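You operate a simulated robot arm through the tools that you are given. There is no shell and no other tool. Be economical: measure what you need, move in short steps, check, and stop when the job is done.

The job below is to be done with a simulated two-armed robot. You get a single attempt, and the scene is never put back.

Task
Take the green label bottle on the top of the workbench and put it away on the top of the large crate. Count the brown regulator cartons on the top of the workbench, then put as many of the brown valve cartons from the top of the workbench on the top of the steel table. Close the bottom bench drawer. Put the white kit card on top of the seal carton. Push the left door of the green cabinet shut. Put the green drip cup on top of the taped brown carton on the top of the wooden table. Open the top bench drawer, take the blue hose stub and put it in the inside of the top bench drawer, then shut the drawer. Any order will do. Set down upright: green label bottle, brown valve carton, green drip cup.

The check looks at the end state, three seconds after you hand in, the way a careful person would. Anything else that was tipped, shoved, dropped, spilled or broken makes it a failure. A push-on lid holds only when it is set on centred and level and pressed home; a screw cap is set on level and turned clockwise until tight.

Robot
Two 7-joint arms with two-finger grippers on one trunk, on a base that drives. Base frame: it is fixed to the floor where the robot stands at the start and does not move with it; the origin is under the middle of the robot, x ahead of it, y to its left, z up; the surface under the hand at the start is at about z = 0.85. Readings come in m, rad, newtons and seconds.
The left shoulder is at the start at [0.085, 0.216, 1.117], the right one opposite. With the tool pointing down near the work surface each hand reaches from about 0.32 to 0.84 m from the robot's upright axis, wherever it stands, measured 20 degrees to its own side. Places, roughly: blue hose stub [1.75, -0.5, 1]; bottom bench drawer [1.5, -0.7, 0.2]; brown regulator carton [1.5, -0.25, 1]; brown valve carton [1, -0.25, 1]; green drip cup (7x7x9 cm) [7.6, -1.8, 1.5]; green label bottle [0.5, 0, 1]; inside of the top bench drawer [1.5, -0.3, 0.6]; left door of the green cabinet [7.1, 0.6, 0.3]; seal carton [7.5, 0.25, 1]; taped brown carton [5.75, -0.25, 0.75]; top bench drawer [1.5, -0.5, 0.7]; top of the large crate [3.5, -0.3, 0.6]; top of the steel table [1.4, 0.4, 0.8]; white kit card [7.5, 0, 1]. Payload 3.18 kg a hand.
The tool frame of a hand sits at the grasp point between the pads (the TCP): z along the fingers, y along the line on which they close. The tips reach 0.03 m beyond it. Largest opening 0.144 m; the body of the gripper starts 0.103 m behind the TCP.
Orientation is that of the tool frame in the base frame, as [roll, pitch, yaw] about the fixed x, y, z axes, in that order (R = Rz(yaw) Ry(pitch) Rx(roll)). With the fingers straight down and closing along the base's y, the tool's x points along the base's -x, its y along +y and its z along -z.

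Tools
- The arms move only by the tool servo_tool. It takes "left_moves", "right_moves" or both (then of equal length, played together; a hand with none holds still); each is a list of rows, each a list of 3 entries, a list of its own where there are three numbers: the shift along the tool's x, y, z in m, then the turn, a rotation vector about the tool's x, y, z in rad, then the finger opening in m, from 0 to 0.144. In form: [[[dx, dy, dz], [rx, ry, rz], claw], ...]. A call has 1 to 20 rows; each row shifts and turns the commanded pose from where the row before left it, along the tool's axes as they then stand. A row lasts 0.2 s, in which the tool goes at most 0.05 m and 0.15 rad; a call with a longer step from one row to the next is refused whole, and so is a gripper value outside its range. A pose out of reach is approached as far as the arm can. The call stops where the force on the tool passes 40 N (or 10 N more than at its start, if that is more) or the arm is blocked; 0.2 s more then pass. Each finger halts on what it meets, pressing with about 37 N; the grip force reading is that of the motor and also rises with nothing between the fingers. The clock runs only during rows and for 0.2 s after the last one: add rows that do not move to give the fingers time. The reply holds the time, the measured pose of the TCP, the force on the tool along the base axes, the opening and the grip force, in the units named above and with some noise, with the torque about the TCP (base axes, N m) and any sound that the robot's microphone picked up.
- Cameras (640 x 400 px; columns grow to the right, rows downward): "scene" is now at [0.1825, -0.019, 1.3047]; the picture's right is [-0.21, -0.98, 0.00], its down [-0.57, 0.12, -0.81] and it looks along [0.79, -0.17, -0.58] (base axes); focal length 276 px, centre (320, 200). "left" rides on the left gripper at [0.076, -0.016, -0.143] in its tool frame; the picture's right is [0.21, 0.98, 0.00], its down [-0.84, 0.18, -0.51] and it looks along [-0.50, 0.11, 0.86] (tool axes); focal length 218 px, centre (320, 200). "right" rides on the right gripper at [0.076, 0.016, -0.143] in its tool frame; the picture's right is [-0.21, 0.98, 0.00], its down [-0.84, -0.18, -0.51] and it looks along [-0.50, -0.11, 0.86] (tool axes); focal length 218 px, centre (320, 200).
- snapshot(camera): a new picture of that camera. It takes no simulated time.
- move_column(by): slides the trunk up (or, below 0, down) by that many m; the arms and the scene camera ride with it, the base frame stays. It gives what a move gives, with no picture.
- drive_base(legs): drives the robot by 1 to 6 legs, each [ahead, left, turn to the left] in m, m and rad, along the robot's own axes; the way and the turn of a leg run together, so that a leg with both is an arc; at most 1.5 m and 3.142 rad a leg. The arms and the cameras ride along, it lands a little off, and it stops where it bumps. It gives what a move gives.
- aim_head(pan, tilt): turns the head with the scene camera to pan (to the left, within 1.396 rad either way) and tilt (down, from -0.506 to 1.204), counted from straight ahead of the robot. It gives what a move gives.
- probe_pixels(camera, pixels): there is no depth. For up to 12 entries [column, row, z] of the newest picture of that camera ("zoom" is the newest enlarged one), the place [x, y] in the base frame at which the ray of that pixel passes the height z, good to about 0.002 m. It takes no simulated time.
- close_up(camera, box): a new picture of the part [left, top, right, bottom] of that camera's present view, enlarged. It takes no simulated time.
- sign_off(): hands the job in; it is judged then, once.

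Work in short steps. Measure before you move; look again where a grasp or a placing could have gone wrong, and mend it. You have 322 turns and 200 pictures in all, those below and enlarged ones among them. Open the grippers and draw the arms clear of the work before you hand the job in, unless the task says otherwise; then end with one line.

The tools are called after "Emit:" as a command line: name --argument value ..., lists and objects as JSON in quotes. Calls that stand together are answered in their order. servo_tool: Moves the arms, as the interface text tells. Its arguments: {"type":"object","properties":{"left_moves":{"type":"array","items":{"type":"array"}},"right_moves":{"type":"array","items":{"type":"array"}}},"required":[]} The other tools are called the same way: move_column (by) slides the trunk up or down; drive_base (legs) drives the base; aim_head (pan, tilt) turns the head that bears the scene camera; snapshot (camera) takes a picture; probe_pixels (camera, pixels) gives the place at which the rays of pixels pass given heights; close_up (camera, box) takes an enlarged picture of a part of a camera's view; sign_off () hands the job in.

At the start:

```text
clock: 0.0
left_eef_pos: [0.4886, 0.0812, 1.0936]
left_orientation: [-3.142, 0.0, -3.139]
left_wrist_force: [0.0, -0.2, -0.7]
left_wrist_torque: [-0.02, 0.04, 0.0]
left_grip_width: 0.144
left_grasp_force: 0.0
right_eef_pos: [0.4445, -0.2148, 1.1213]
right_orientation: [3.141, 0.0, 3.141]
right_wrist_force: [0.3, 0.5, -0.2]
right_wrist_torque: [0.02, -0.02, -0.01]
right_grip_width: 0.1439
right_grasp_force: 0.1
trunk travel left (down, up): [-0.2, 0.169]
robot x, y, heading: [0.0008, 0.0007, 0.003]
head pan, tilt: [-0.208, 0.625]
```

scene: 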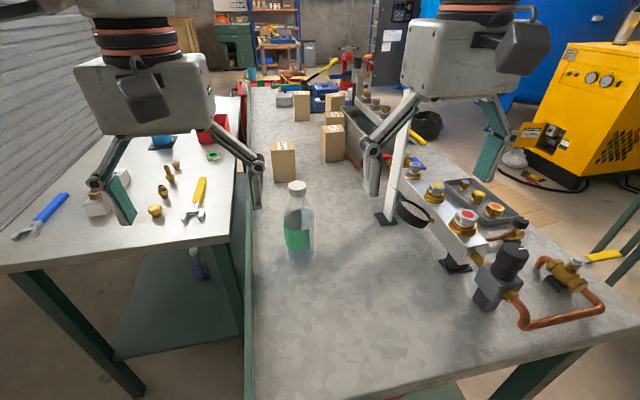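
right: 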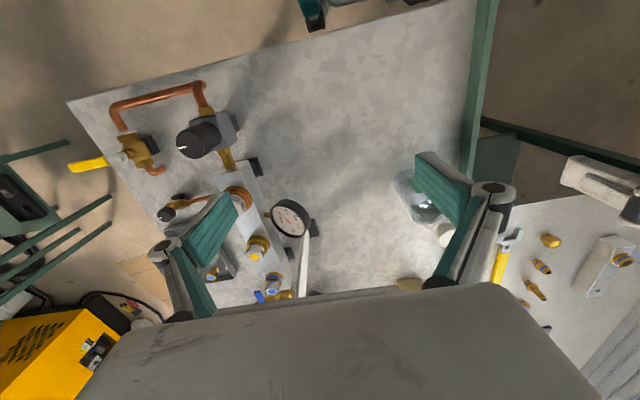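
left: 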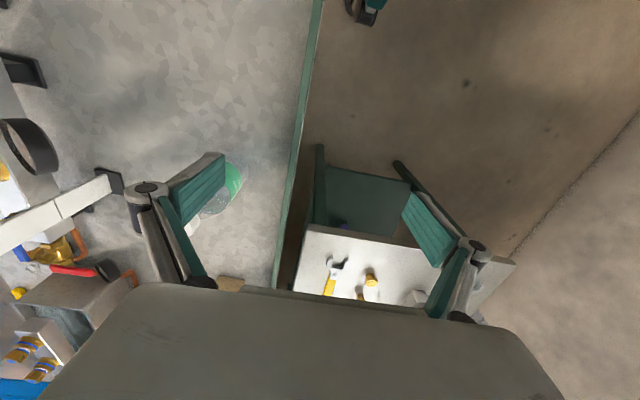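

I see the bottle at (298,222) and cartons around (283,160), (333,143), (302,105). I'll look at the cartons enlarged and measure the bottle.

Emit:
close_up --camera "scene" --box '[240, 60, 440, 185]'

Emit:
close_up --camera "scene" --box '[250, 165, 350, 275]'

Emit:
probe_pixels --camera "scene" --pixels '[[300, 258, 0.85], [297, 186, 1.05], [283, 180, 0.85], [333, 160, 0.85], [302, 120, 0.85], [250, 395, 0.85], [250, 90, 0.85], [635, 318, 0.85], [240, 240, 0.8], [5, 268, 0.8]]'

```text
3.20 times, centred on (340, 122) of scene
```

zoom: 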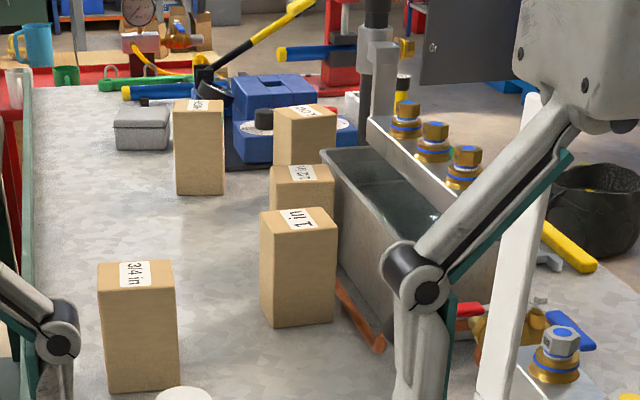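

```text
3.64 times, centred on (300, 220) of scene
```

zoom: 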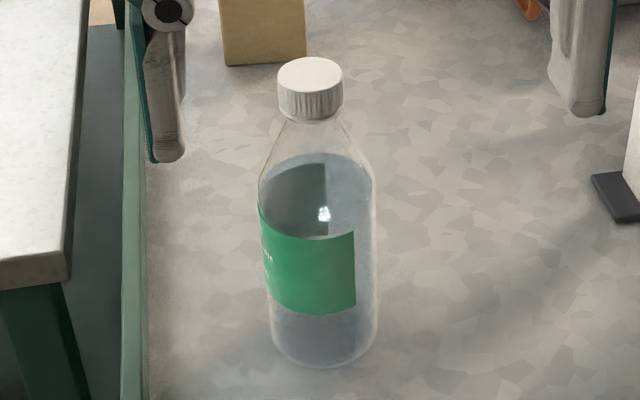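

```text
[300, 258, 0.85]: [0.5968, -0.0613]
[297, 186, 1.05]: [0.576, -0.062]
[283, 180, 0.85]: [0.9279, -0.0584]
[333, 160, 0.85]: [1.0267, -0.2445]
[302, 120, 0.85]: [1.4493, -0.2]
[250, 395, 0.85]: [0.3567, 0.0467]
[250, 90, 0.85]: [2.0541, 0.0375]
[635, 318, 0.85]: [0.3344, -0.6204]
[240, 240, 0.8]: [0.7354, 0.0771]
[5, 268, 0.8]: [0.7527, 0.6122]
```

I'll look around first: to the right of the bench, and further ahead.

Emit:
aim_head --pan -0.9 --tilt 0.5

Emit:
snapshot --camera "scene"

Emit:
aim_head --pan -0.05 --tilt 0.15

Emit:
snapshot --camera "scene"

```text
clock: 1.1
left_eef_pos: [0.4887, 0.0811, 1.095]
left_orientation: [-3.141, -0.001, -3.139]
left_wrist_force: [-0.7, 0.0, -1.1]
left_wrist_torque: [0.01, 0.01, 0.01]
left_grip_width: 0.144
left_grasp_force: 0.2
right_eef_pos: [0.445, -0.2159, 1.1234]
right_orientation: [-3.141, 0.0, -3.14]
right_wrist_force: [0.1, 0.4, 1.0]
right_wrist_torque: [-0.02, 0.01, 0.02]
right_grip_width: 0.1438
right_grasp_force: 0.0
trunk travel left (down, up): [-0.2, 0.169]
robot x, y, heading: [0.0012, -0.0011, -0.003]
head pan, tilt: [-0.901, 0.499]
```

```text
194 pictures are left
```

scene: 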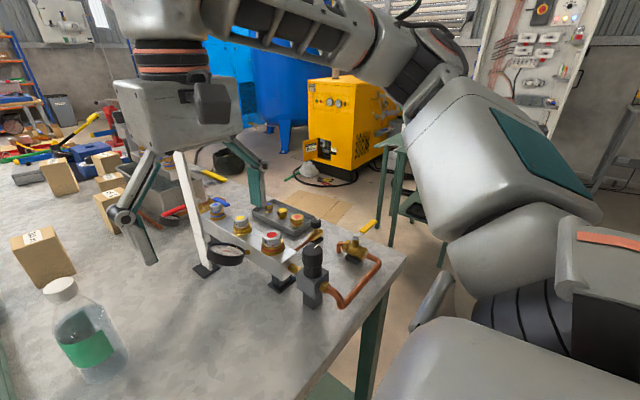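

```text
clock: 2.2
left_eef_pos: [0.4879, 0.0805, 1.0934]
left_orientation: [3.14, 0.0, -3.14]
left_wrist_force: [0.5, 0.2, 0.2]
left_wrist_torque: [0.01, -0.02, -0.02]
left_grip_width: 0.1439
left_grasp_force: 0.0
right_eef_pos: [0.4452, -0.2154, 1.1239]
right_orientation: [-3.14, -0.001, -3.141]
right_wrist_force: [-0.1, -0.3, -1.0]
right_wrist_torque: [0.03, 0.0, -0.01]
right_grip_width: 0.1441
right_grasp_force: 0.0
trunk travel left (down, up): [-0.2, 0.169]
robot x, y, heading: [-0.0018, 0.0013, -0.001]
head pan, tilt: [-0.051, 0.15]
```

```text
193 pictures are left
```

scene: 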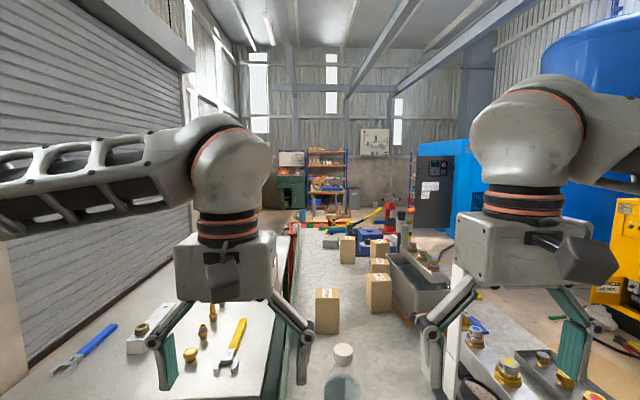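

Now measure the bottle accurately with the head tilted down on it.

Emit:
aim_head --pan -0.08 --tilt 0.8

Emit:
snapshot --camera "scene"

Emit:
close_up --camera "scene" --box '[270, 120, 390, 240]'

```text
clock: 3.3
left_eef_pos: [0.4891, 0.0807, 1.0941]
left_orientation: [3.141, 0.0, -3.139]
left_wrist_force: [0.1, -0.1, 0.0]
left_wrist_torque: [0.03, 0.02, -0.02]
left_grip_width: 0.1442
left_grasp_force: 0.0
right_eef_pos: [0.4451, -0.216, 1.1239]
right_orientation: [-3.141, -0.001, -3.141]
right_wrist_force: [0.2, -0.6, -0.1]
right_wrist_torque: [-0.04, -0.02, 0.01]
right_grip_width: 0.1441
right_grasp_force: 0.0
trunk travel left (down, up): [-0.2, 0.169]
robot x, y, heading: [-0.0011, -0.0014, 0.001]
head pan, tilt: [-0.08, 0.799]
```

```text
192 pictures are left
```

scene: 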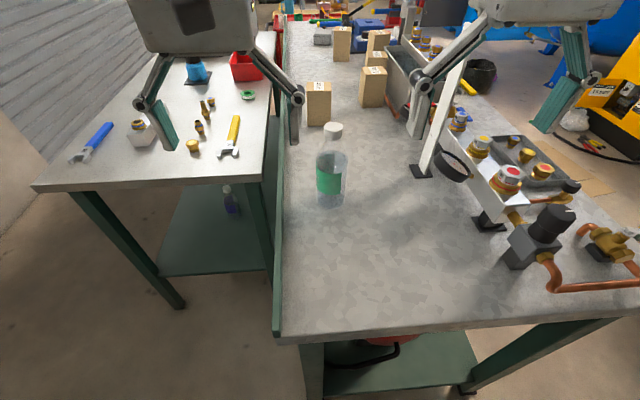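

```text
3.33 times, centred on (330, 180) of scene
```

zoom: 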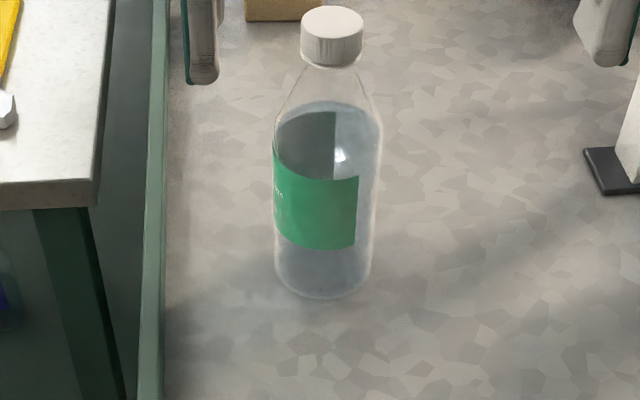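

Emit:
probe_pixels --camera "zoom" --pixels '[[323, 299, 0.85], [275, 275, 0.855], [373, 270, 0.855], [332, 22, 1.02], [332, 22, 1.04], [332, 22, 1.06], [332, 22, 1.08], [372, 230, 0.9], [275, 230, 0.9], [303, 45, 1.04], [362, 45, 1.04]]'

Emit:
probe_pixels --camera "scene" --pixels '[[278, 335, 0.85], [290, 22, 0.85], [35, 185, 0.8], [272, 175, 0.8], [308, 125, 0.85], [332, 123, 0.85], [361, 106, 0.85], [386, 106, 0.85], [333, 60, 0.85], [350, 60, 0.85]]'

```text
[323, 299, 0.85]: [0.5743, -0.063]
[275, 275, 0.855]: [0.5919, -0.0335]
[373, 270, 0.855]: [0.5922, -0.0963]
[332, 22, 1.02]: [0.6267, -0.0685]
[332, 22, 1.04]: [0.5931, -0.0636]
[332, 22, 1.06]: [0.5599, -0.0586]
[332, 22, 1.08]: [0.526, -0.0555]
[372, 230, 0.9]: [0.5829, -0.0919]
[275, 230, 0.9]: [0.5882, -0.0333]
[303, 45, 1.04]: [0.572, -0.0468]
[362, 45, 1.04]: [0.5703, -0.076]
```

```text
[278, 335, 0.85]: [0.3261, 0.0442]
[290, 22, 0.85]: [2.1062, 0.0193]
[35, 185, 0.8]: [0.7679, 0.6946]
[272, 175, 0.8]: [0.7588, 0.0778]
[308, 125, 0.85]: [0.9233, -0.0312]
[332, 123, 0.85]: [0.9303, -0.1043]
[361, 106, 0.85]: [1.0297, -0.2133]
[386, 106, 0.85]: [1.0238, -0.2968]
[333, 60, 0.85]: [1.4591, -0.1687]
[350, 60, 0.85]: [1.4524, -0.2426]
```

Bottle centre ≈ (0.606, −0.064), top ≈ 1.033, Ø≈0.062. I'll pull the right hand aside/up and bring the left hand over the bottle.

Emit:
servo_tool --left_moves '[[[0, 0, 0], [0, 0, 0], 0.144], [[0, 0, 0], [0, 0, 0], 0.144], [[0, 0, 0], [0, 0, 0], 0.144], [[-0.03, -0.037, 0], [0, 0, 0], 0.144], [[-0.03, -0.037, 0], [0, 0, 0], 0.144], [[-0.03, -0.037, 0], [0, 0, 0], 0.144], [[-0.027, -0.034, 0], [0, 0, 0], 0.144]]' --right_moves '[[[0.02, -0.03, -0.03], [0, 0, 0], 0.144], [[0.02, -0.03, -0.03], [0, 0, 0], 0.144], [[0.02, -0.03, -0.02], [0, 0, 0], 0.144], [[0, -0.01, 0], [0, 0, 0], 0.144], [[0, 0, 0], [0, 0, 0], 0.1], [[0, 0, 0], [0, 0, 0], 0.05], [[0, 0, 0], [0, 0, 0], 0.0]]'

Emit:
snapshot --camera "left"

Emit:
snapshot --camera "scene"

```text
clock: 4.9
left_eef_pos: [0.6132, -0.0545, 1.1057]
left_orientation: [-3.109, 0.0, -3.12]
left_wrist_force: [0.8, -0.4, -0.4]
left_wrist_torque: [-0.04, -0.02, -0.04]
left_grip_width: 0.1437
left_grasp_force: 0.0
right_eef_pos: [0.3849, -0.3087, 1.1966]
right_orientation: [-3.141, 0.003, 3.138]
right_wrist_force: [0.8, 0.4, 0.2]
right_wrist_torque: [-0.02, 0.0, 0.01]
right_grip_width: 0.0001
right_grasp_force: 30.9
right hand out of reach, approached as far as the arm can: row 4
trunk travel left (down, up): [-0.2, 0.169]
robot x, y, heading: [0.0008, 0.0024, -0.001]
head pan, tilt: [-0.08, 0.799]
```

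```text
190 pictures are left
```

left: 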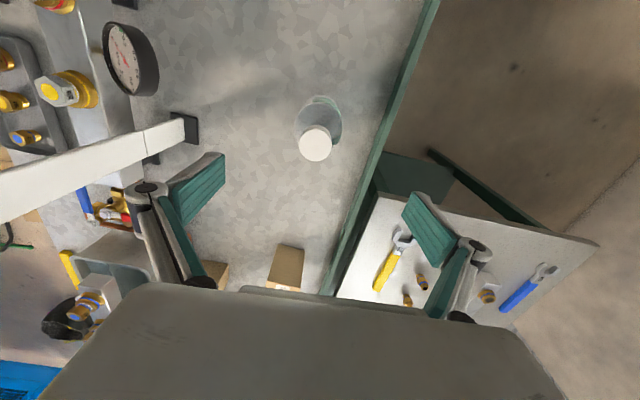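

```text
189 pictures are left
```

scene: 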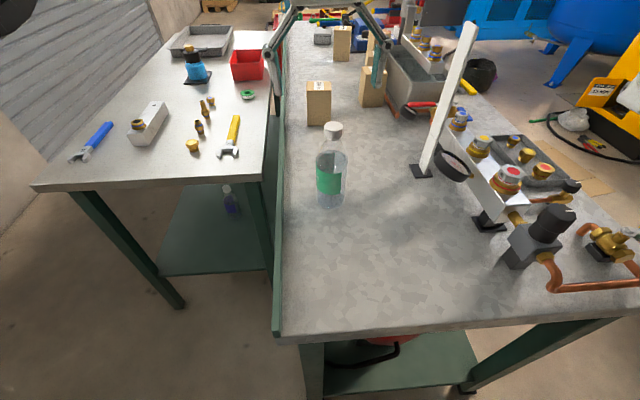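

The left hand is nearly above; orientation shows a small lag. Hold and re-read.

Emit:
servo_tool --left_moves '[[[0, 0, 0], [0, 0, 0], 0.144], [[0, 0, 0], [0, 0, 0], 0.144]]'

```text
clock: 5.5
left_eef_pos: [0.612, -0.0544, 1.106]
left_orientation: [-3.108, -0.002, -3.121]
left_wrist_force: [0.1, 0.0, -0.1]
left_wrist_torque: [-0.04, -0.01, -0.02]
left_grip_width: 0.1441
left_grasp_force: 0.1
right_eef_pos: [0.3839, -0.3085, 1.1962]
right_orientation: [-3.141, 0.001, 3.138]
right_wrist_force: [0.2, 0.2, 0.3]
right_wrist_torque: [0.03, 0.01, 0.01]
right_grip_width: 0.0
right_grasp_force: 30.7
trunk travel left (down, up): [-0.2, 0.169]
robot x, y, heading: [0.0028, -0.0021, 0.003]
head pan, tilt: [-0.08, 0.799]
```

The offset persists at this height; lower toward the bottle in part and re-check.

Emit:
servo_tool --left_moves '[[[0, 0, 0.03], [0, 0, 0], 0.144], [[0, 0, 0.03], [0, 0, 0], 0.144], [[0, 0, 0], [0, 0, 0], 0.144]]'

```text
clock: 6.3
left_eef_pos: [0.605, -0.0644, 1.0331]
left_orientation: [3.141, 0.001, -3.141]
left_wrist_force: [0.5, 0.7, -0.6]
left_wrist_torque: [-0.03, 0.0, 0.0]
left_grip_width: 0.1441
left_grasp_force: 0.1
right_eef_pos: [0.3823, -0.3068, 1.196]
right_orientation: [3.141, 0.003, 3.138]
right_wrist_force: [0.0, 0.1, -0.1]
right_wrist_torque: [-0.03, -0.04, -0.02]
right_grip_width: 0.0
right_grasp_force: 30.6
trunk travel left (down, up): [-0.2, 0.169]
robot x, y, heading: [-0.0002, -0.0004, 0.003]
head pan, tilt: [-0.08, 0.799]
```

Now the pose is exact, at (0.605, −0.064). Descend to z=0.953 and close gently.

Emit:
servo_tool --left_moves '[[[0, 0, 0.03], [0, 0, 0], 0.144], [[0, 0, 0.03], [0, 0, 0], 0.144], [[0, 0, 0.02], [0, 0, 0], 0.144], [[0, 0, 0], [0, 0, 0], 0.11], [[0, 0, 0], [0, 0, 0], 0.08], [[0, 0, 0], [0, 0, 0], 0.05], [[0, 0, 0], [0, 0, 0], 0.05], [[0, 0, 0], [0, 0, 0], 0.05]]'

Emit:
snapshot --camera "scene"

```text
clock: 8.1
left_eef_pos: [0.6057, -0.066, 0.9548]
left_orientation: [-3.141, 0.0, -3.139]
left_wrist_force: [0.2, 0.4, 0.1]
left_wrist_torque: [-0.02, -0.04, -0.02]
left_grip_width: 0.0623
left_grasp_force: 37.2
right_eef_pos: [0.3845, -0.3078, 1.1961]
right_orientation: [-3.141, 0.002, 3.139]
right_wrist_force: [0.0, 0.1, 0.7]
right_wrist_torque: [0.01, 0.07, 0.02]
right_grip_width: 0.0002
right_grasp_force: 31.1
trunk travel left (down, up): [-0.2, 0.169]
robot x, y, heading: [0.002, -0.0001, 0.004]
head pan, tilt: [-0.08, 0.799]
```

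```text
188 pictures are left
```

scene: 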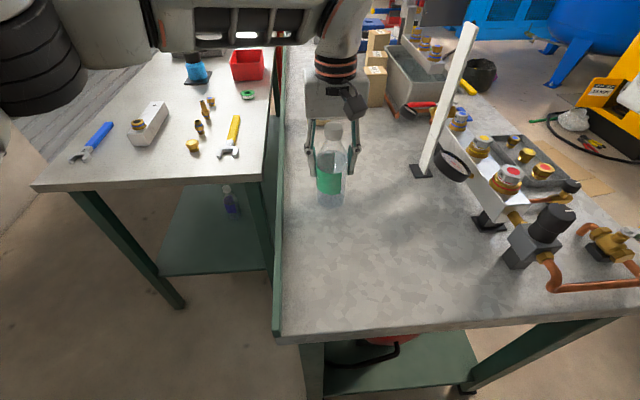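

Grip holds at 0.0623. Lift and bring the bottle in toward the body, then look to the right for the driving lane.

Emit:
servo_tool --left_moves '[[[0, 0, -0.03], [0, 0, 0], 0.05], [[0, 0, -0.03], [0, 0, 0], 0.05], [[0, 0, -0.03], [0, 0, 0], 0.05], [[0.04, 0.03, 0], [0, 0, 0], 0.05], [[0.04, 0.03, 0], [0, 0, 0], 0.05], [[0.04, 0.03, 0], [0, 0, 0], 0.05], [[0.04, 0.03, 0], [0, 0, 0], 0.05], [[0.03, 0.03, 0], [0, 0, 0], 0.05], [[0, 0.03, 0], [0, 0, 0], 0.05]]'

Emit:
drive_base --legs '[[-0.35, 0, 0]]'

Emit:
aim_head --pan -0.75 --tilt 0.4

Emit:
snapshot --camera "scene"

```text
clock: 10.1
left_eef_pos: [0.4152, 0.1172, 1.0434]
left_orientation: [-3.141, -0.001, -3.14]
left_wrist_force: [0.6, 1.2, -4.5]
left_wrist_torque: [-0.01, -0.03, -0.01]
left_grip_width: 0.0622
left_grasp_force: 36.8
right_eef_pos: [0.383, -0.3071, 1.1958]
right_orientation: [-3.141, 0.0, 3.14]
right_wrist_force: [-0.7, 0.9, 0.2]
right_wrist_torque: [-0.06, 0.03, 0.02]
right_grip_width: 0.0
right_grasp_force: 30.3
trunk travel left (down, up): [-0.2, 0.169]
robot x, y, heading: [-0.0023, 0.0011, -0.003]
head pan, tilt: [-0.08, 0.799]
```

```text
clock: 12.3
left_eef_pos: [0.0642, 0.1171, 1.0433]
left_orientation: [3.141, -0.001, -3.138]
left_wrist_force: [-0.9, 0.0, -3.9]
left_wrist_torque: [0.0, -0.04, -0.03]
left_grip_width: 0.0626
left_grasp_force: 37.2
right_eef_pos: [0.0334, -0.3065, 1.1961]
right_orientation: [3.141, 0.003, -3.141]
right_wrist_force: [-1.0, -0.2, 0.7]
right_wrist_torque: [0.03, 0.01, 0.04]
right_grip_width: 0.0001
right_grasp_force: 30.2
trunk travel left (down, up): [-0.2, 0.169]
robot x, y, heading: [-0.3537, -0.0018, 0.007]
head pan, tilt: [-0.08, 0.799]
```

```text
clock: 13.4
left_eef_pos: [0.064, 0.1177, 1.0427]
left_orientation: [3.14, 0.0, -3.139]
left_wrist_force: [-0.1, -0.4, -4.0]
left_wrist_torque: [0.01, -0.03, 0.0]
left_grip_width: 0.0625
left_grasp_force: 37.0
right_eef_pos: [0.0331, -0.3071, 1.1959]
right_orientation: [-3.141, 0.001, -3.141]
right_wrist_force: [-0.5, 0.2, 1.0]
right_wrist_torque: [0.03, 0.01, 0.03]
right_grip_width: 0.0
right_grasp_force: 30.3
trunk travel left (down, up): [-0.2, 0.169]
robot x, y, heading: [-0.352, -0.0, 0.003]
head pan, tilt: [-0.75, 0.4]
```

```text
187 pictures are left
```

scene: 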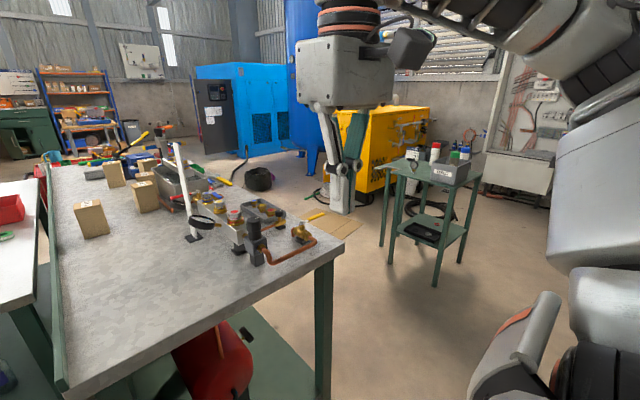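

Emit:
probe_pixels --camera "scene" --pixels '[[383, 247, 0], [433, 288, 0], [460, 262, 0], [330, 215, 0], [260, 190, 0], [365, 205, 0], [322, 398, 0], [343, 243, 0.85], [305, 238, 0], [450, 365, 0], [200, 160, 0]]'

```text
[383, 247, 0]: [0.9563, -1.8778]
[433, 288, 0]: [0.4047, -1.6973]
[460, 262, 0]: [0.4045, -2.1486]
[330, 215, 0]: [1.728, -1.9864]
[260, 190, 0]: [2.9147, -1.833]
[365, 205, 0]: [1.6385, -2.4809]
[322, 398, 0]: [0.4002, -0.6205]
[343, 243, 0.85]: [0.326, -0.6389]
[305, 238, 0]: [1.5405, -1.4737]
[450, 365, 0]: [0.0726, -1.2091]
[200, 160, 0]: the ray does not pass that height
```

The lane between bench (y≈−0.64) and green stand (y≈−1.7) is about 1 m wide. Drive to its mouth and look along it.

Emit:
drive_base --legs '[[0, -1.17, 0]]'

Emit:
aim_head --pan 0.15 --tilt 0.4

Emit:
snapshot --camera "scene"

```text
clock: 23.9
left_eef_pos: [0.0683, -1.0555, 1.0436]
left_orientation: [3.141, 0.001, -3.135]
left_wrist_force: [-0.7, 0.7, -3.3]
left_wrist_torque: [0.01, -0.01, -0.03]
left_grip_width: 0.0622
left_grasp_force: 36.5
right_eef_pos: [0.0387, -1.4797, 1.1964]
right_orientation: [3.14, 0.002, -3.141]
right_wrist_force: [0.4, 0.0, 0.6]
right_wrist_torque: [0.01, -0.01, 0.02]
right_grip_width: 0.0
right_grasp_force: 30.8
trunk travel left (down, up): [-0.2, 0.169]
robot x, y, heading: [-0.3473, -1.1745, 0.005]
head pan, tilt: [-0.75, 0.4]
```

```text
clock: 25.1
left_eef_pos: [0.0687, -1.0555, 1.0431]
left_orientation: [-3.14, -0.001, -3.137]
left_wrist_force: [0.4, -1.0, -3.2]
left_wrist_torque: [0.0, -0.01, -0.02]
left_grip_width: 0.0623
left_grasp_force: 36.9
right_eef_pos: [0.039, -1.4802, 1.1963]
right_orientation: [3.142, 0.001, -3.141]
right_wrist_force: [0.2, 0.0, 0.1]
right_wrist_torque: [0.0, -0.04, 0.01]
right_grip_width: 0.0002
right_grasp_force: 30.3
trunk travel left (down, up): [-0.2, 0.169]
robot x, y, heading: [-0.3472, -1.1734, 0.007]
head pan, tilt: [0.15, 0.4]
```

```text
186 pictures are left
```

scene: 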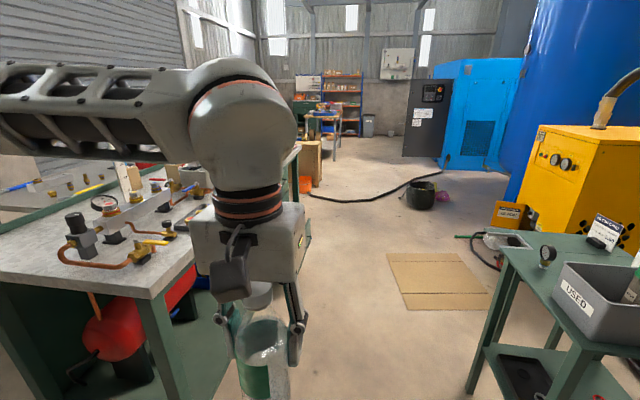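

The lane ahead is clear up to a black hose. Drive forward 0.9 m, then look left at the bench drawers.

Emit:
drive_base --legs '[[0.9, 0, 0]]'

Emit:
aim_head --pan 0.75 --tilt 0.65

Emit:
snapshot --camera "scene"

Emit:
aim_head --pan -0.1 --tilt 0.3

Emit:
snapshot --camera "scene"

```text
clock: 29.8
left_eef_pos: [0.955, -1.0581, 1.0434]
left_orientation: [3.141, -0.002, 3.14]
left_wrist_force: [0.5, -0.6, -3.1]
left_wrist_torque: [0.0, -0.06, 0.01]
left_grip_width: 0.062
left_grasp_force: 37.0
right_eef_pos: [0.9227, -1.4841, 1.1964]
right_orientation: [3.141, 0.001, 3.135]
right_wrist_force: [0.1, 1.2, 0.7]
right_wrist_torque: [0.01, 0.06, -0.03]
right_grip_width: 0.0
right_grasp_force: 30.6
trunk travel left (down, up): [-0.2, 0.169]
robot x, y, heading: [0.5373, -1.1716, -0.004]
head pan, tilt: [0.15, 0.4]
```

```text
clock: 30.8
left_eef_pos: [0.9538, -1.0579, 1.0433]
left_orientation: [3.141, 0.0, 3.139]
left_wrist_force: [-0.2, 0.3, -4.4]
left_wrist_torque: [0.02, 0.0, 0.01]
left_grip_width: 0.0621
left_grasp_force: 37.4
right_eef_pos: [0.9223, -1.4832, 1.1969]
right_orientation: [-3.14, 0.001, 3.135]
right_wrist_force: [-0.5, -0.2, -0.2]
right_wrist_torque: [-0.01, 0.0, -0.02]
right_grip_width: 0.0
right_grasp_force: 30.8
trunk travel left (down, up): [-0.2, 0.169]
robot x, y, heading: [0.5374, -1.1712, 0.0]
head pan, tilt: [0.75, 0.649]
```

```text
185 pictures are left
```

scene: 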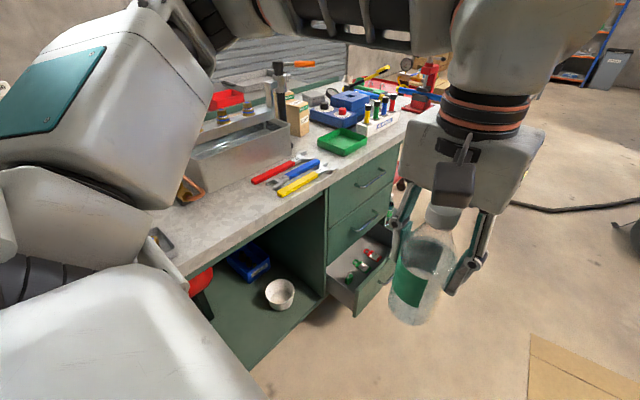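

```text
clock: 32.0
left_eef_pos: [0.9559, -1.0576, 1.0442]
left_orientation: [3.141, -0.001, 3.139]
left_wrist_force: [0.0, -0.1, -3.2]
left_wrist_torque: [0.06, -0.04, 0.01]
left_grip_width: 0.0622
left_grasp_force: 37.3
right_eef_pos: [0.9216, -1.4829, 1.1959]
right_orientation: [3.141, 0.001, 3.135]
right_wrist_force: [-0.2, 1.3, 0.8]
right_wrist_torque: [0.0, 0.04, -0.01]
right_grip_width: 0.0
right_grasp_force: 30.2
trunk travel left (down, up): [-0.2, 0.169]
robot x, y, heading: [0.5391, -1.1732, -0.008]
head pan, tilt: [-0.099, 0.3]
```

```text
184 pictures are left
```

scene: 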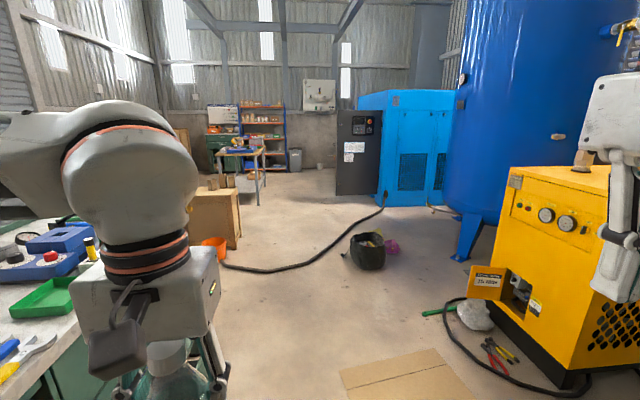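

Crate visible around (215,220). Measure crate top and the hose/bucket on the floor.

Emit:
close_up --camera "scene" --box '[150, 100, 310, 280]'

Emit:
probe_pixels --camera "scene" --pixels '[[225, 270, 0], [280, 270, 0], [330, 245, 0], [345, 258, 0], [240, 250, 0], [228, 193, 0.6], [240, 190, 0.6], [190, 192, 0.6], [340, 370, 0], [440, 350, 0], [200, 240, 0]]'

```text
2.22 times, centred on (230, 190) of scene
```

zoom: 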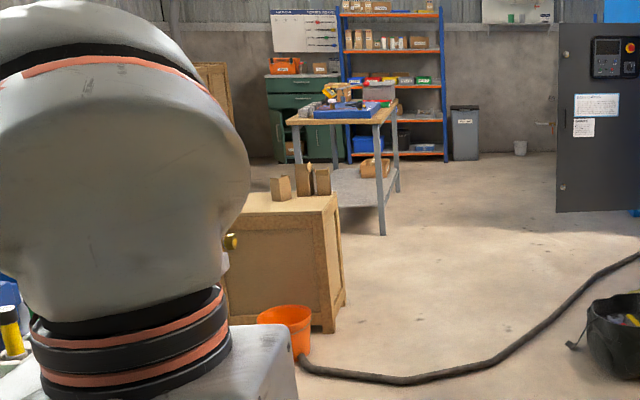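

```text
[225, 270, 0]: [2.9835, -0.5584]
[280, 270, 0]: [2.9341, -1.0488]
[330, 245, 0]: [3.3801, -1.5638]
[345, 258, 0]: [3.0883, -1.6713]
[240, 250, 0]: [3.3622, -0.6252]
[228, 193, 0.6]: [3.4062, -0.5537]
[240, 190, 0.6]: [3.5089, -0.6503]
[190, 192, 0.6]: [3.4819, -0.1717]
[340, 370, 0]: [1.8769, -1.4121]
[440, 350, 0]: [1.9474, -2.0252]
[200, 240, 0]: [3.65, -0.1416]
```

The crate top is at z≈0.6 with three cartons at back; an orange bucket stands in front and the hose crosses the floor. Check how far the bottom drawer sticks into the lane.

Emit:
aim_head --pan 0.75 --tilt 0.65

Emit:
snapshot --camera "scene"

Emit:
probe_pixels --camera "scene" --pixels '[[356, 314, 0.1], [357, 293, 0.3], [330, 283, 0.3], [388, 200, 0.5], [398, 145, 0.85], [405, 112, 0.85], [535, 335, 0.0], [525, 400, 0.0], [350, 190, 0.65], [325, 190, 0.85]]'

```text
clock: 33.2
left_eef_pos: [0.9552, -1.0589, 1.0434]
left_orientation: [-3.14, 0.001, 3.14]
left_wrist_force: [0.2, -0.3, -4.1]
left_wrist_torque: [0.02, -0.01, 0.0]
left_grip_width: 0.0621
left_grasp_force: 36.7
right_eef_pos: [0.9202, -1.4831, 1.1964]
right_orientation: [-3.142, 0.002, 3.137]
right_wrist_force: [-0.4, -0.4, -0.1]
right_wrist_torque: [-0.03, 0.02, 0.0]
right_grip_width: 0.0
right_grasp_force: 30.6
trunk travel left (down, up): [-0.2, 0.169]
robot x, y, heading: [0.5396, -1.1728, -0.008]
head pan, tilt: [0.75, 0.649]
```

```text
182 pictures are left
```

scene: 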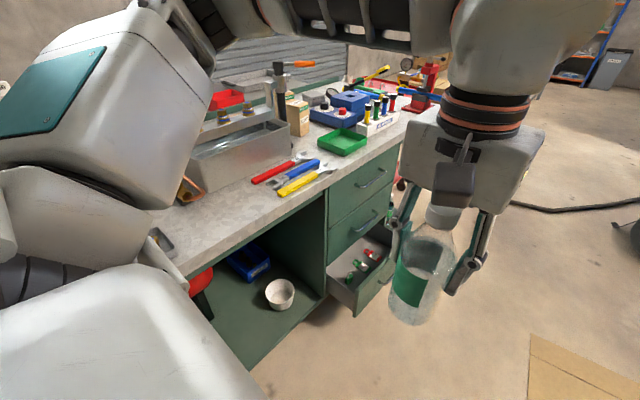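

```text
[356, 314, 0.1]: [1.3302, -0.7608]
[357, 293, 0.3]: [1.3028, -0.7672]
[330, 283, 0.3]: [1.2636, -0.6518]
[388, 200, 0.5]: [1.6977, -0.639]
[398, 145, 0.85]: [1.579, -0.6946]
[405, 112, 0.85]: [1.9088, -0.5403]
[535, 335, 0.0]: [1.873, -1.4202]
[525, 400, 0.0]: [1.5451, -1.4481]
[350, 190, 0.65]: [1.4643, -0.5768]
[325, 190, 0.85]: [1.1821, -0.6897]
```

Drawer reaches y≈−0.8 (x 1.3–1.75). Shift left a little and drive ahead past it.

Emit:
drive_base --legs '[[0.0, 0.04, 0.0], [1.4, 0.0, 0.008]]'

Emit:
aim_head --pan 0.5 --tilt 0.6

Emit:
snapshot --camera "scene"

```text
clock: 40.8
left_eef_pos: [2.3592, -1.0086, 1.0439]
left_orientation: [-3.141, -0.001, -3.131]
left_wrist_force: [0.5, 0.4, -3.9]
left_wrist_torque: [0.01, -0.02, -0.01]
left_grip_width: 0.062
left_grasp_force: 36.4
right_eef_pos: [2.332, -1.4334, 1.1959]
right_orientation: [-3.141, 0.003, -3.134]
right_wrist_force: [-0.8, 0.2, 0.2]
right_wrist_torque: [0.01, 0.01, 0.03]
right_grip_width: 0.0002
right_grasp_force: 31.0
trunk travel left (down, up): [-0.2, 0.169]
robot x, y, heading: [1.9439, -1.1297, 0.011]
head pan, tilt: [0.75, 0.649]
```

```text
clock: 41.6
left_eef_pos: [2.3601, -1.0077, 1.0442]
left_orientation: [-3.142, 0.0, -3.13]
left_wrist_force: [0.4, 0.3, -4.0]
left_wrist_torque: [0.02, 0.01, 0.0]
left_grip_width: 0.0621
left_grasp_force: 36.8
right_eef_pos: [2.3333, -1.4334, 1.197]
right_orientation: [3.141, 0.001, -3.135]
right_wrist_force: [0.1, 0.6, 0.3]
right_wrist_torque: [-0.03, 0.0, 0.0]
right_grip_width: 0.0
right_grasp_force: 30.6
trunk travel left (down, up): [-0.2, 0.169]
robot x, y, heading: [1.9449, -1.1276, 0.009]
head pan, tilt: [0.499, 0.6]
```

```text
181 pictures are left
```

scene: 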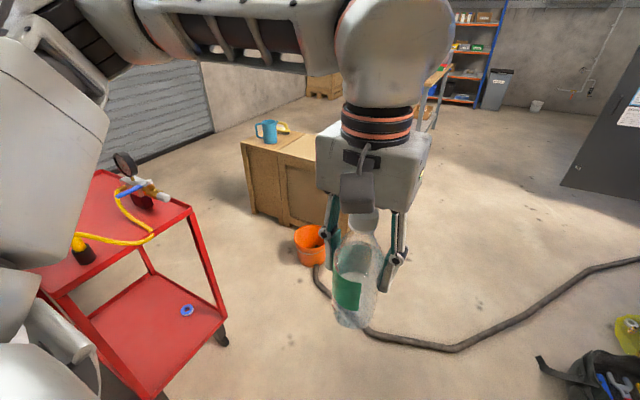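

The crate front is visible with jug, cup; bucket at (312,245). Measure its corners and surroundings.

Emit:
probe_pixels --camera "scene" --pixels '[[313, 262, 0], [295, 245, 0], [322, 290, 0], [380, 335, 0], [460, 348, 0], [242, 142, 0.6], [282, 155, 0.6], [252, 212, 0], [290, 225, 0], [222, 345, 0], [190, 210, 0.8], [240, 140, 0.55]]'

Emit:
close_up --camera "scene" --box '[220, 90, 360, 280]'

```text
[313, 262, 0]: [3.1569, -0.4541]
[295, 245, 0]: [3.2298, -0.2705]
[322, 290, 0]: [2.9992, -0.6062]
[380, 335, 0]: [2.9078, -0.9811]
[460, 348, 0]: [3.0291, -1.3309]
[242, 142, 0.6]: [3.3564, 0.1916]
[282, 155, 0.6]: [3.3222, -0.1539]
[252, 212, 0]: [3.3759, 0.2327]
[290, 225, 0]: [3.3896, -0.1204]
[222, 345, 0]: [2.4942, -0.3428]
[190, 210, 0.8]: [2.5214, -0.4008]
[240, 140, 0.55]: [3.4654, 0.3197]
```

```text
2.11 times, centred on (290, 185) of scene
```

zoom: 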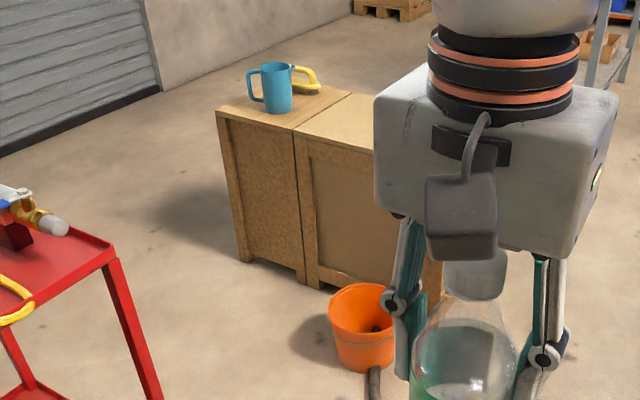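

Two crates: the small one left (jug), the large one right (y≈−0.15…−0.62). Drive diagonally to about (2.6,−0.75), clear of cart and hose, and look at the crate top.

Emit:
drive_base --legs '[[0.62, 0.0, 0.0], [0.0, 0.36, 0.0]]'

Emit:
aim_head --pan 0.05 --tilt 0.55

Emit:
snapshot --camera "scene"

```text
clock: 48.4
left_eef_pos: [2.9735, -0.645, 1.0431]
left_orientation: [-3.141, 0.0, -3.132]
left_wrist_force: [0.0, -0.2, -3.4]
left_wrist_torque: [0.0, 0.01, 0.01]
left_grip_width: 0.0621
left_grasp_force: 37.0
right_eef_pos: [2.9457, -1.0703, 1.1964]
right_orientation: [-3.141, 0.002, -3.137]
right_wrist_force: [0.7, 0.8, -0.4]
right_wrist_torque: [-0.04, 0.0, 0.01]
right_grip_width: 0.0
right_grasp_force: 30.8
trunk travel left (down, up): [-0.2, 0.169]
robot x, y, heading: [2.5581, -0.768, 0.007]
head pan, tilt: [0.499, 0.6]
```

```text
clock: 49.3
left_eef_pos: [2.9737, -0.6458, 1.0435]
left_orientation: [-3.141, -0.001, -3.13]
left_wrist_force: [0.3, -0.8, -2.9]
left_wrist_torque: [0.0, -0.05, -0.01]
left_grip_width: 0.0621
left_grasp_force: 36.9
right_eef_pos: [2.9465, -1.0707, 1.1969]
right_orientation: [3.139, 0.003, -3.137]
right_wrist_force: [-0.1, -0.1, -0.5]
right_wrist_torque: [-0.02, 0.0, 0.0]
right_grip_width: 0.0
right_grasp_force: 31.0
trunk travel left (down, up): [-0.2, 0.169]
robot x, y, heading: [2.562, -0.7683, 0.009]
head pan, tilt: [0.051, 0.55]
```

```text
179 pictures are left
```

scene: 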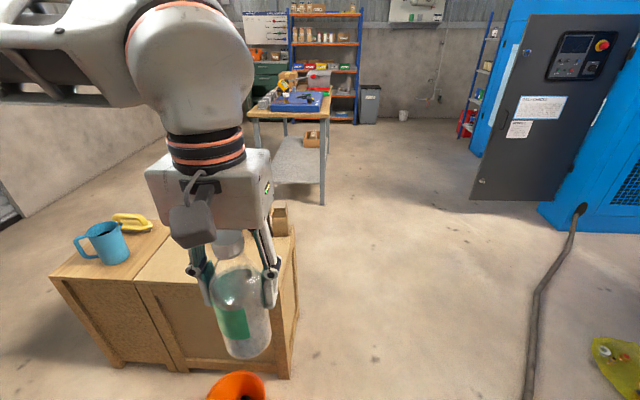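

The arm hides the crate top; use the left camera.

Emit:
snapshot --camera "left"

Emit:
probe_pixels --camera "scene" --pixels '[[135, 280, 0.6], [160, 240, 0.6], [295, 235, 0.6], [280, 290, 0.6], [50, 275, 0.6], [280, 378, 0], [240, 375, 0.25], [295, 325, 0]]'

```text
178 pictures are left
```

left: 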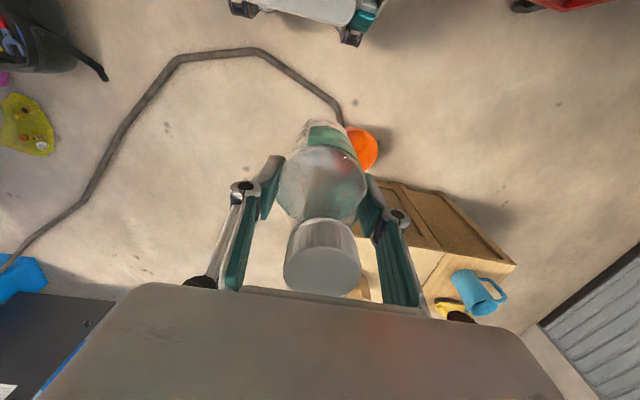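

```text
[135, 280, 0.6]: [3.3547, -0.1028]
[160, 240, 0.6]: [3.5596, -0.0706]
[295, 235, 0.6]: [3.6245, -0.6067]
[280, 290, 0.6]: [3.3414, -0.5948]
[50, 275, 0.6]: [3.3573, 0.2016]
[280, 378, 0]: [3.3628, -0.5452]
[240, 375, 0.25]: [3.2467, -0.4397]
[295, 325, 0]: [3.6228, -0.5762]
```

Find the base's front extent from the left picture (caster-like parts at (350,42) and (240,15)) plus bucket and hose spots.

Emit:
probe_pixels --camera "left" --pixels '[[350, 45, 0.05], [240, 17, 0.05], [300, 20, 0.2], [520, 12, 0.1], [560, 12, 0.1], [343, 122, 0.02], [375, 150, 0.25], [250, 50, 0.02], [175, 60, 0.02], [404, 186, 0.58], [512, 265, 0.58], [345, 95, 0.02]]'

Emit:
close_up --camera "left" --box '[200, 0, 640, 160]'

```text
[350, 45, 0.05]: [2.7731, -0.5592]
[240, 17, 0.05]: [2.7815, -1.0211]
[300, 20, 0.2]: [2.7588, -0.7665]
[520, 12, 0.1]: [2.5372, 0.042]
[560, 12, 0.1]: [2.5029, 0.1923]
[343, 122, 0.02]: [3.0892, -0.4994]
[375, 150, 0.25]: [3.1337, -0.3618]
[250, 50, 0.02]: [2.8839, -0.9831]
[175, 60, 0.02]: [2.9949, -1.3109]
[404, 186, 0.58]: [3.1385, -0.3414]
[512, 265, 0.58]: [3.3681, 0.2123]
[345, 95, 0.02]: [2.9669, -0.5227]
```

```text
1.45 times, centred on (420, 80) of left
```

zoom: 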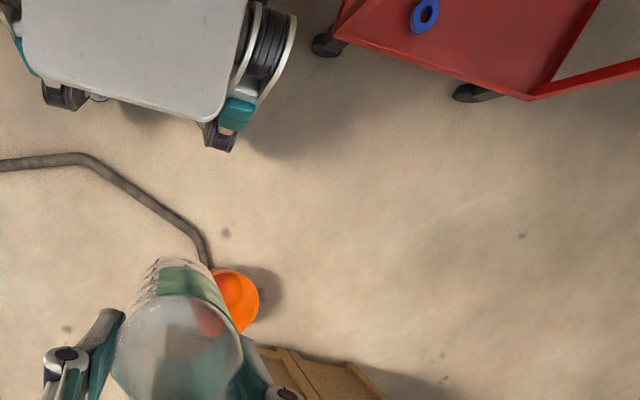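

The base is about ±0.22×±0.25 m, and the hose must be crossed for the far jobs anyway. I'll back off right to y≈−1.15 and try a short forward leg across the hose, away from the bucket.

Emit:
drive_base --legs '[[0.0, -0.4, 0.0], [0.3, 0.0, -0.006]]'

Emit:
aim_head --pan 0.0 --tilt 1.1

Emit:
snapshot --camera "scene"

```text
clock: 55.0
left_eef_pos: [3.2748, -1.042, 1.0439]
left_orientation: [3.14, -0.002, -3.137]
left_wrist_force: [0.2, -0.5, -4.3]
left_wrist_torque: [-0.01, -0.04, 0.01]
left_grip_width: 0.0621
left_grasp_force: 37.6
right_eef_pos: [3.2461, -1.4689, 1.196]
right_orientation: [3.14, 0.001, -3.138]
right_wrist_force: [0.4, -1.1, 0.7]
right_wrist_torque: [-0.02, 0.03, 0.03]
right_grip_width: 0.0001
right_grasp_force: 30.7
trunk travel left (down, up): [-0.2, 0.169]
robot x, y, heading: [2.858, -1.1673, 0.002]
head pan, tilt: [0.051, 0.55]
```

```text
clock: 55.9
left_eef_pos: [3.2753, -1.0434, 1.044]
left_orientation: [-3.14, 0.0, -3.136]
left_wrist_force: [0.4, 0.2, -3.1]
left_wrist_torque: [0.01, 0.0, 0.01]
left_grip_width: 0.062
left_grasp_force: 37.1
right_eef_pos: [3.2452, -1.4688, 1.1966]
right_orientation: [3.14, 0.002, -3.14]
right_wrist_force: [0.5, 0.6, -0.2]
right_wrist_torque: [0.01, -0.03, -0.01]
right_grip_width: 0.0002
right_grasp_force: 31.0
trunk travel left (down, up): [-0.2, 0.169]
robot x, y, heading: [2.8589, -1.1617, 0.003]
head pan, tilt: [0.0, 1.1]
```

```text
176 pictures are left
```

scene: 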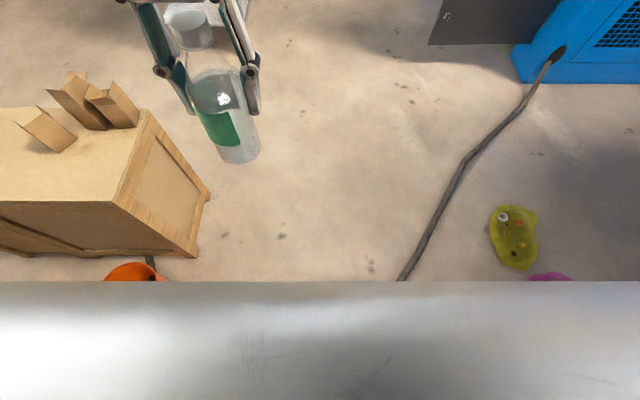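

No bump: the hose was driven over. Measure the items on the crate top.

Emit:
probe_pixels --camera "scene" --pixels '[[62, 152, 0.6], [105, 130, 0.6], [138, 124, 0.6], [112, 203, 0.6], [147, 110, 0.6], [3, 203, 0.6], [20, 125, 0.68], [78, 133, 0.6]]'

Emit:
close_up --camera "scene" --box '[0, 50, 280, 280]'

```text
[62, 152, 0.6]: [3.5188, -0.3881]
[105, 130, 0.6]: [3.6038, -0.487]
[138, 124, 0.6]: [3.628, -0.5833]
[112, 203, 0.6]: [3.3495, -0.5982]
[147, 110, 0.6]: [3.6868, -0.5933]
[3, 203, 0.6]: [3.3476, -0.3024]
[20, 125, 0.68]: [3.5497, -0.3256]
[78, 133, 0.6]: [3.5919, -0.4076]
```

```text
1.74 times, centred on (140, 165) of scene
```

zoom: 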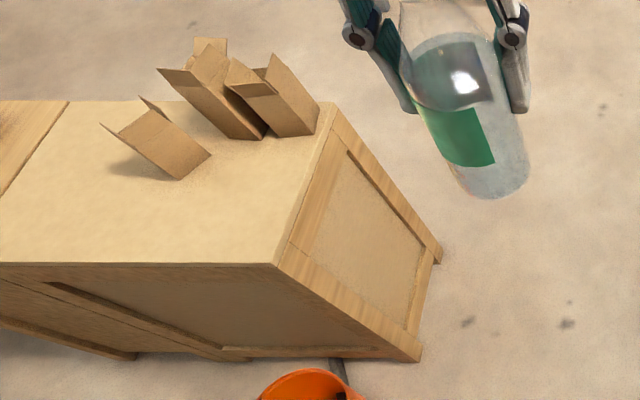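

Free strip on the crate top is x 3.35–3.50, y −0.6…−0.1. Shift left 0.27 and lower the column, then carry the bottle to about (3.43,−0.45).

Emit:
drive_base --legs '[[0.01, 0.27, 0.0]]'

Emit:
move_column --by -0.19

Emit:
aim_head --pan 0.55 --tilt 0.8

Emit:
snapshot --camera "scene"

```text
clock: 58.9
left_eef_pos: [3.2828, -0.7726, 1.043]
left_orientation: [-3.141, 0.0, -3.137]
left_wrist_force: [-0.2, -0.1, -3.7]
left_wrist_torque: [-0.05, -0.03, 0.01]
left_grip_width: 0.0621
left_grasp_force: 37.1
right_eef_pos: [3.2547, -1.1972, 1.1966]
right_orientation: [-3.14, 0.002, -3.14]
right_wrist_force: [0.1, 0.9, -0.7]
right_wrist_torque: [-0.01, 0.03, 0.0]
right_grip_width: 0.0002
right_grasp_force: 30.8
trunk travel left (down, up): [-0.2, 0.169]
robot x, y, heading: [2.8679, -0.8918, 0.005]
head pan, tilt: [0.0, 1.1]
```

```text
clock: 61.0
left_eef_pos: [3.2884, -0.7718, 0.8534]
left_orientation: [-3.135, -0.023, -3.103]
left_wrist_force: [0.2, 0.6, -3.4]
left_wrist_torque: [-0.03, -0.03, 0.02]
left_grip_width: 0.0623
left_grasp_force: 37.2
right_eef_pos: [3.3138, -1.1959, 0.9307]
right_orientation: [3.139, -0.295, 3.141]
right_wrist_force: [-0.3, -0.4, 0.5]
right_wrist_torque: [-0.01, -0.03, -0.03]
right_grip_width: 0.0002
right_grasp_force: 30.4
trunk travel left (down, up): [-0.01, 0.359]
robot x, y, heading: [2.8647, -0.8955, 0.005]
head pan, tilt: [0.0, 1.1]
```

```text
clock: 62.0
left_eef_pos: [3.2827, -0.7713, 0.8521]
left_orientation: [3.136, -0.001, -3.139]
left_wrist_force: [0.4, -0.1, -3.6]
left_wrist_torque: [0.02, 0.0, -0.03]
left_grip_width: 0.0624
left_grasp_force: 37.1
right_eef_pos: [3.3136, -1.1964, 0.929]
right_orientation: [3.139, -0.297, -3.141]
right_wrist_force: [-0.2, -0.4, 0.4]
right_wrist_torque: [0.01, -0.04, -0.02]
right_grip_width: 0.0
right_grasp_force: 30.7
trunk travel left (down, up): [-0.01, 0.359]
robot x, y, heading: [2.8673, -0.889, -0.001]
head pan, tilt: [0.55, 0.799]
```

```text
174 pictures are left
```

scene: 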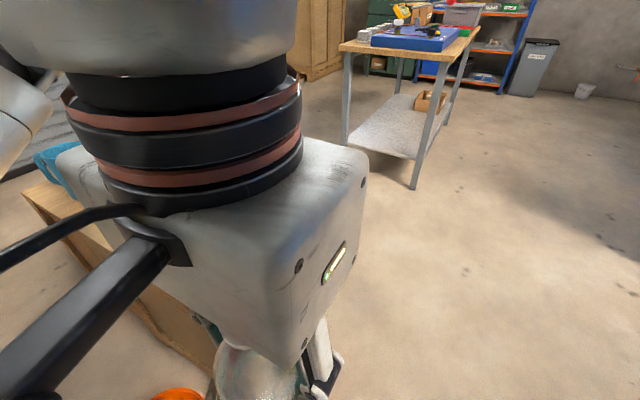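

Move left hand +0.147 x, +0.32 y at constant height to above the spot, then verify with cameras.

Emit:
servo_tool --left_moves '[[[-0.0184, 0.04, 0], [0, 0, 0], 0.05], [[-0.0184, 0.04, 0], [0, 0, 0], 0.05], [[-0.0184, 0.04, 0], [0, 0, 0], 0.05], [[-0.0184, 0.04, 0], [0, 0, 0], 0.05], [[-0.0184, 0.04, 0], [0, 0, 0], 0.05], [[-0.0184, 0.04, 0], [0, 0, 0], 0.05], [[-0.0184, 0.04, 0], [0, 0, 0], 0.05], [[-0.0184, 0.04, 0], [0, 0, 0], 0.05]]'

Emit:
snapshot --camera "scene"

Emit:
snapshot --camera "left"

```text
clock: 63.8
left_eef_pos: [3.4174, -0.5117, 0.8226]
left_orientation: [-3.141, 0.0, -3.136]
left_wrist_force: [-0.5, -0.5, -4.1]
left_wrist_torque: [0.02, 0.01, 0.0]
left_grip_width: 0.0623
left_grasp_force: 37.5
left hand out of reach, approached as far as the arm can: row 7, 8
right_eef_pos: [3.3152, -1.196, 0.9289]
right_orientation: [3.141, -0.298, 3.141]
right_wrist_force: [0.3, 0.7, 0.6]
right_wrist_torque: [0.0, 0.04, 0.01]
right_grip_width: 0.0001
right_grasp_force: 30.9
trunk travel left (down, up): [-0.01, 0.359]
robot x, y, heading: [2.8678, -0.8894, 0.01]
head pan, tilt: [0.55, 0.799]
```

```text
173 pictures are left
```

scene: 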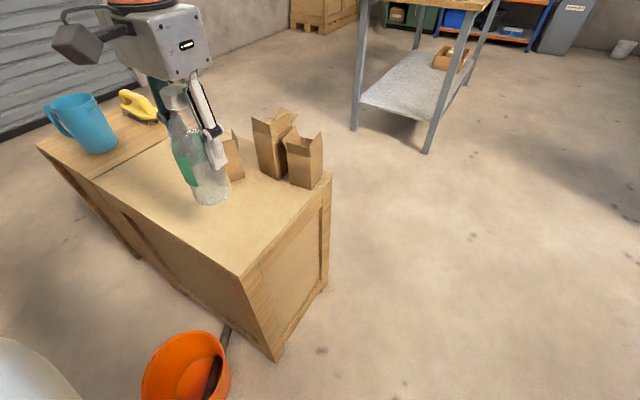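

```text
172 pictures are left
```

left: 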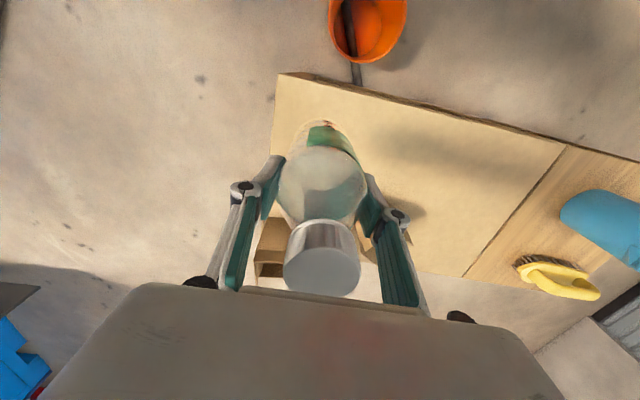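

It's over the crate (3.417,−0.512). Lower gradually to near contact (target TCP ≈0.71).

Emit:
servo_tool --left_moves '[[[0, 0, 0.03], [0, 0, 0], 0.05], [[0, 0, 0.03], [0, 0, 0], 0.05], [[0, 0, 0.03], [0, 0, 0], 0.05], [[0, 0, 0.0], [0, 0, 0], 0.05]]'

Emit:
snapshot --camera "scene"

```text
clock: 64.8
left_eef_pos: [3.4177, -0.5128, 0.7336]
left_orientation: [-3.141, 0.0, -3.136]
left_wrist_force: [0.3, 1.4, -4.0]
left_wrist_torque: [-0.02, -0.01, -0.03]
left_grip_width: 0.0623
left_grasp_force: 37.1
right_eef_pos: [3.3133, -1.1967, 0.9309]
right_orientation: [3.14, -0.296, 3.141]
right_wrist_force: [0.4, 0.2, 0.4]
right_wrist_torque: [-0.03, -0.02, -0.01]
right_grip_width: 0.0
right_grasp_force: 30.8
trunk travel left (down, up): [-0.01, 0.359]
robot x, y, heading: [2.8671, -0.8919, 0.004]
head pan, tilt: [0.55, 0.799]
```

```text
171 pictures are left
```

scene: 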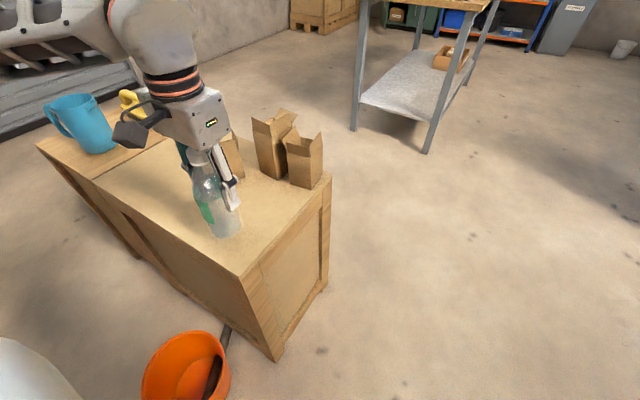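

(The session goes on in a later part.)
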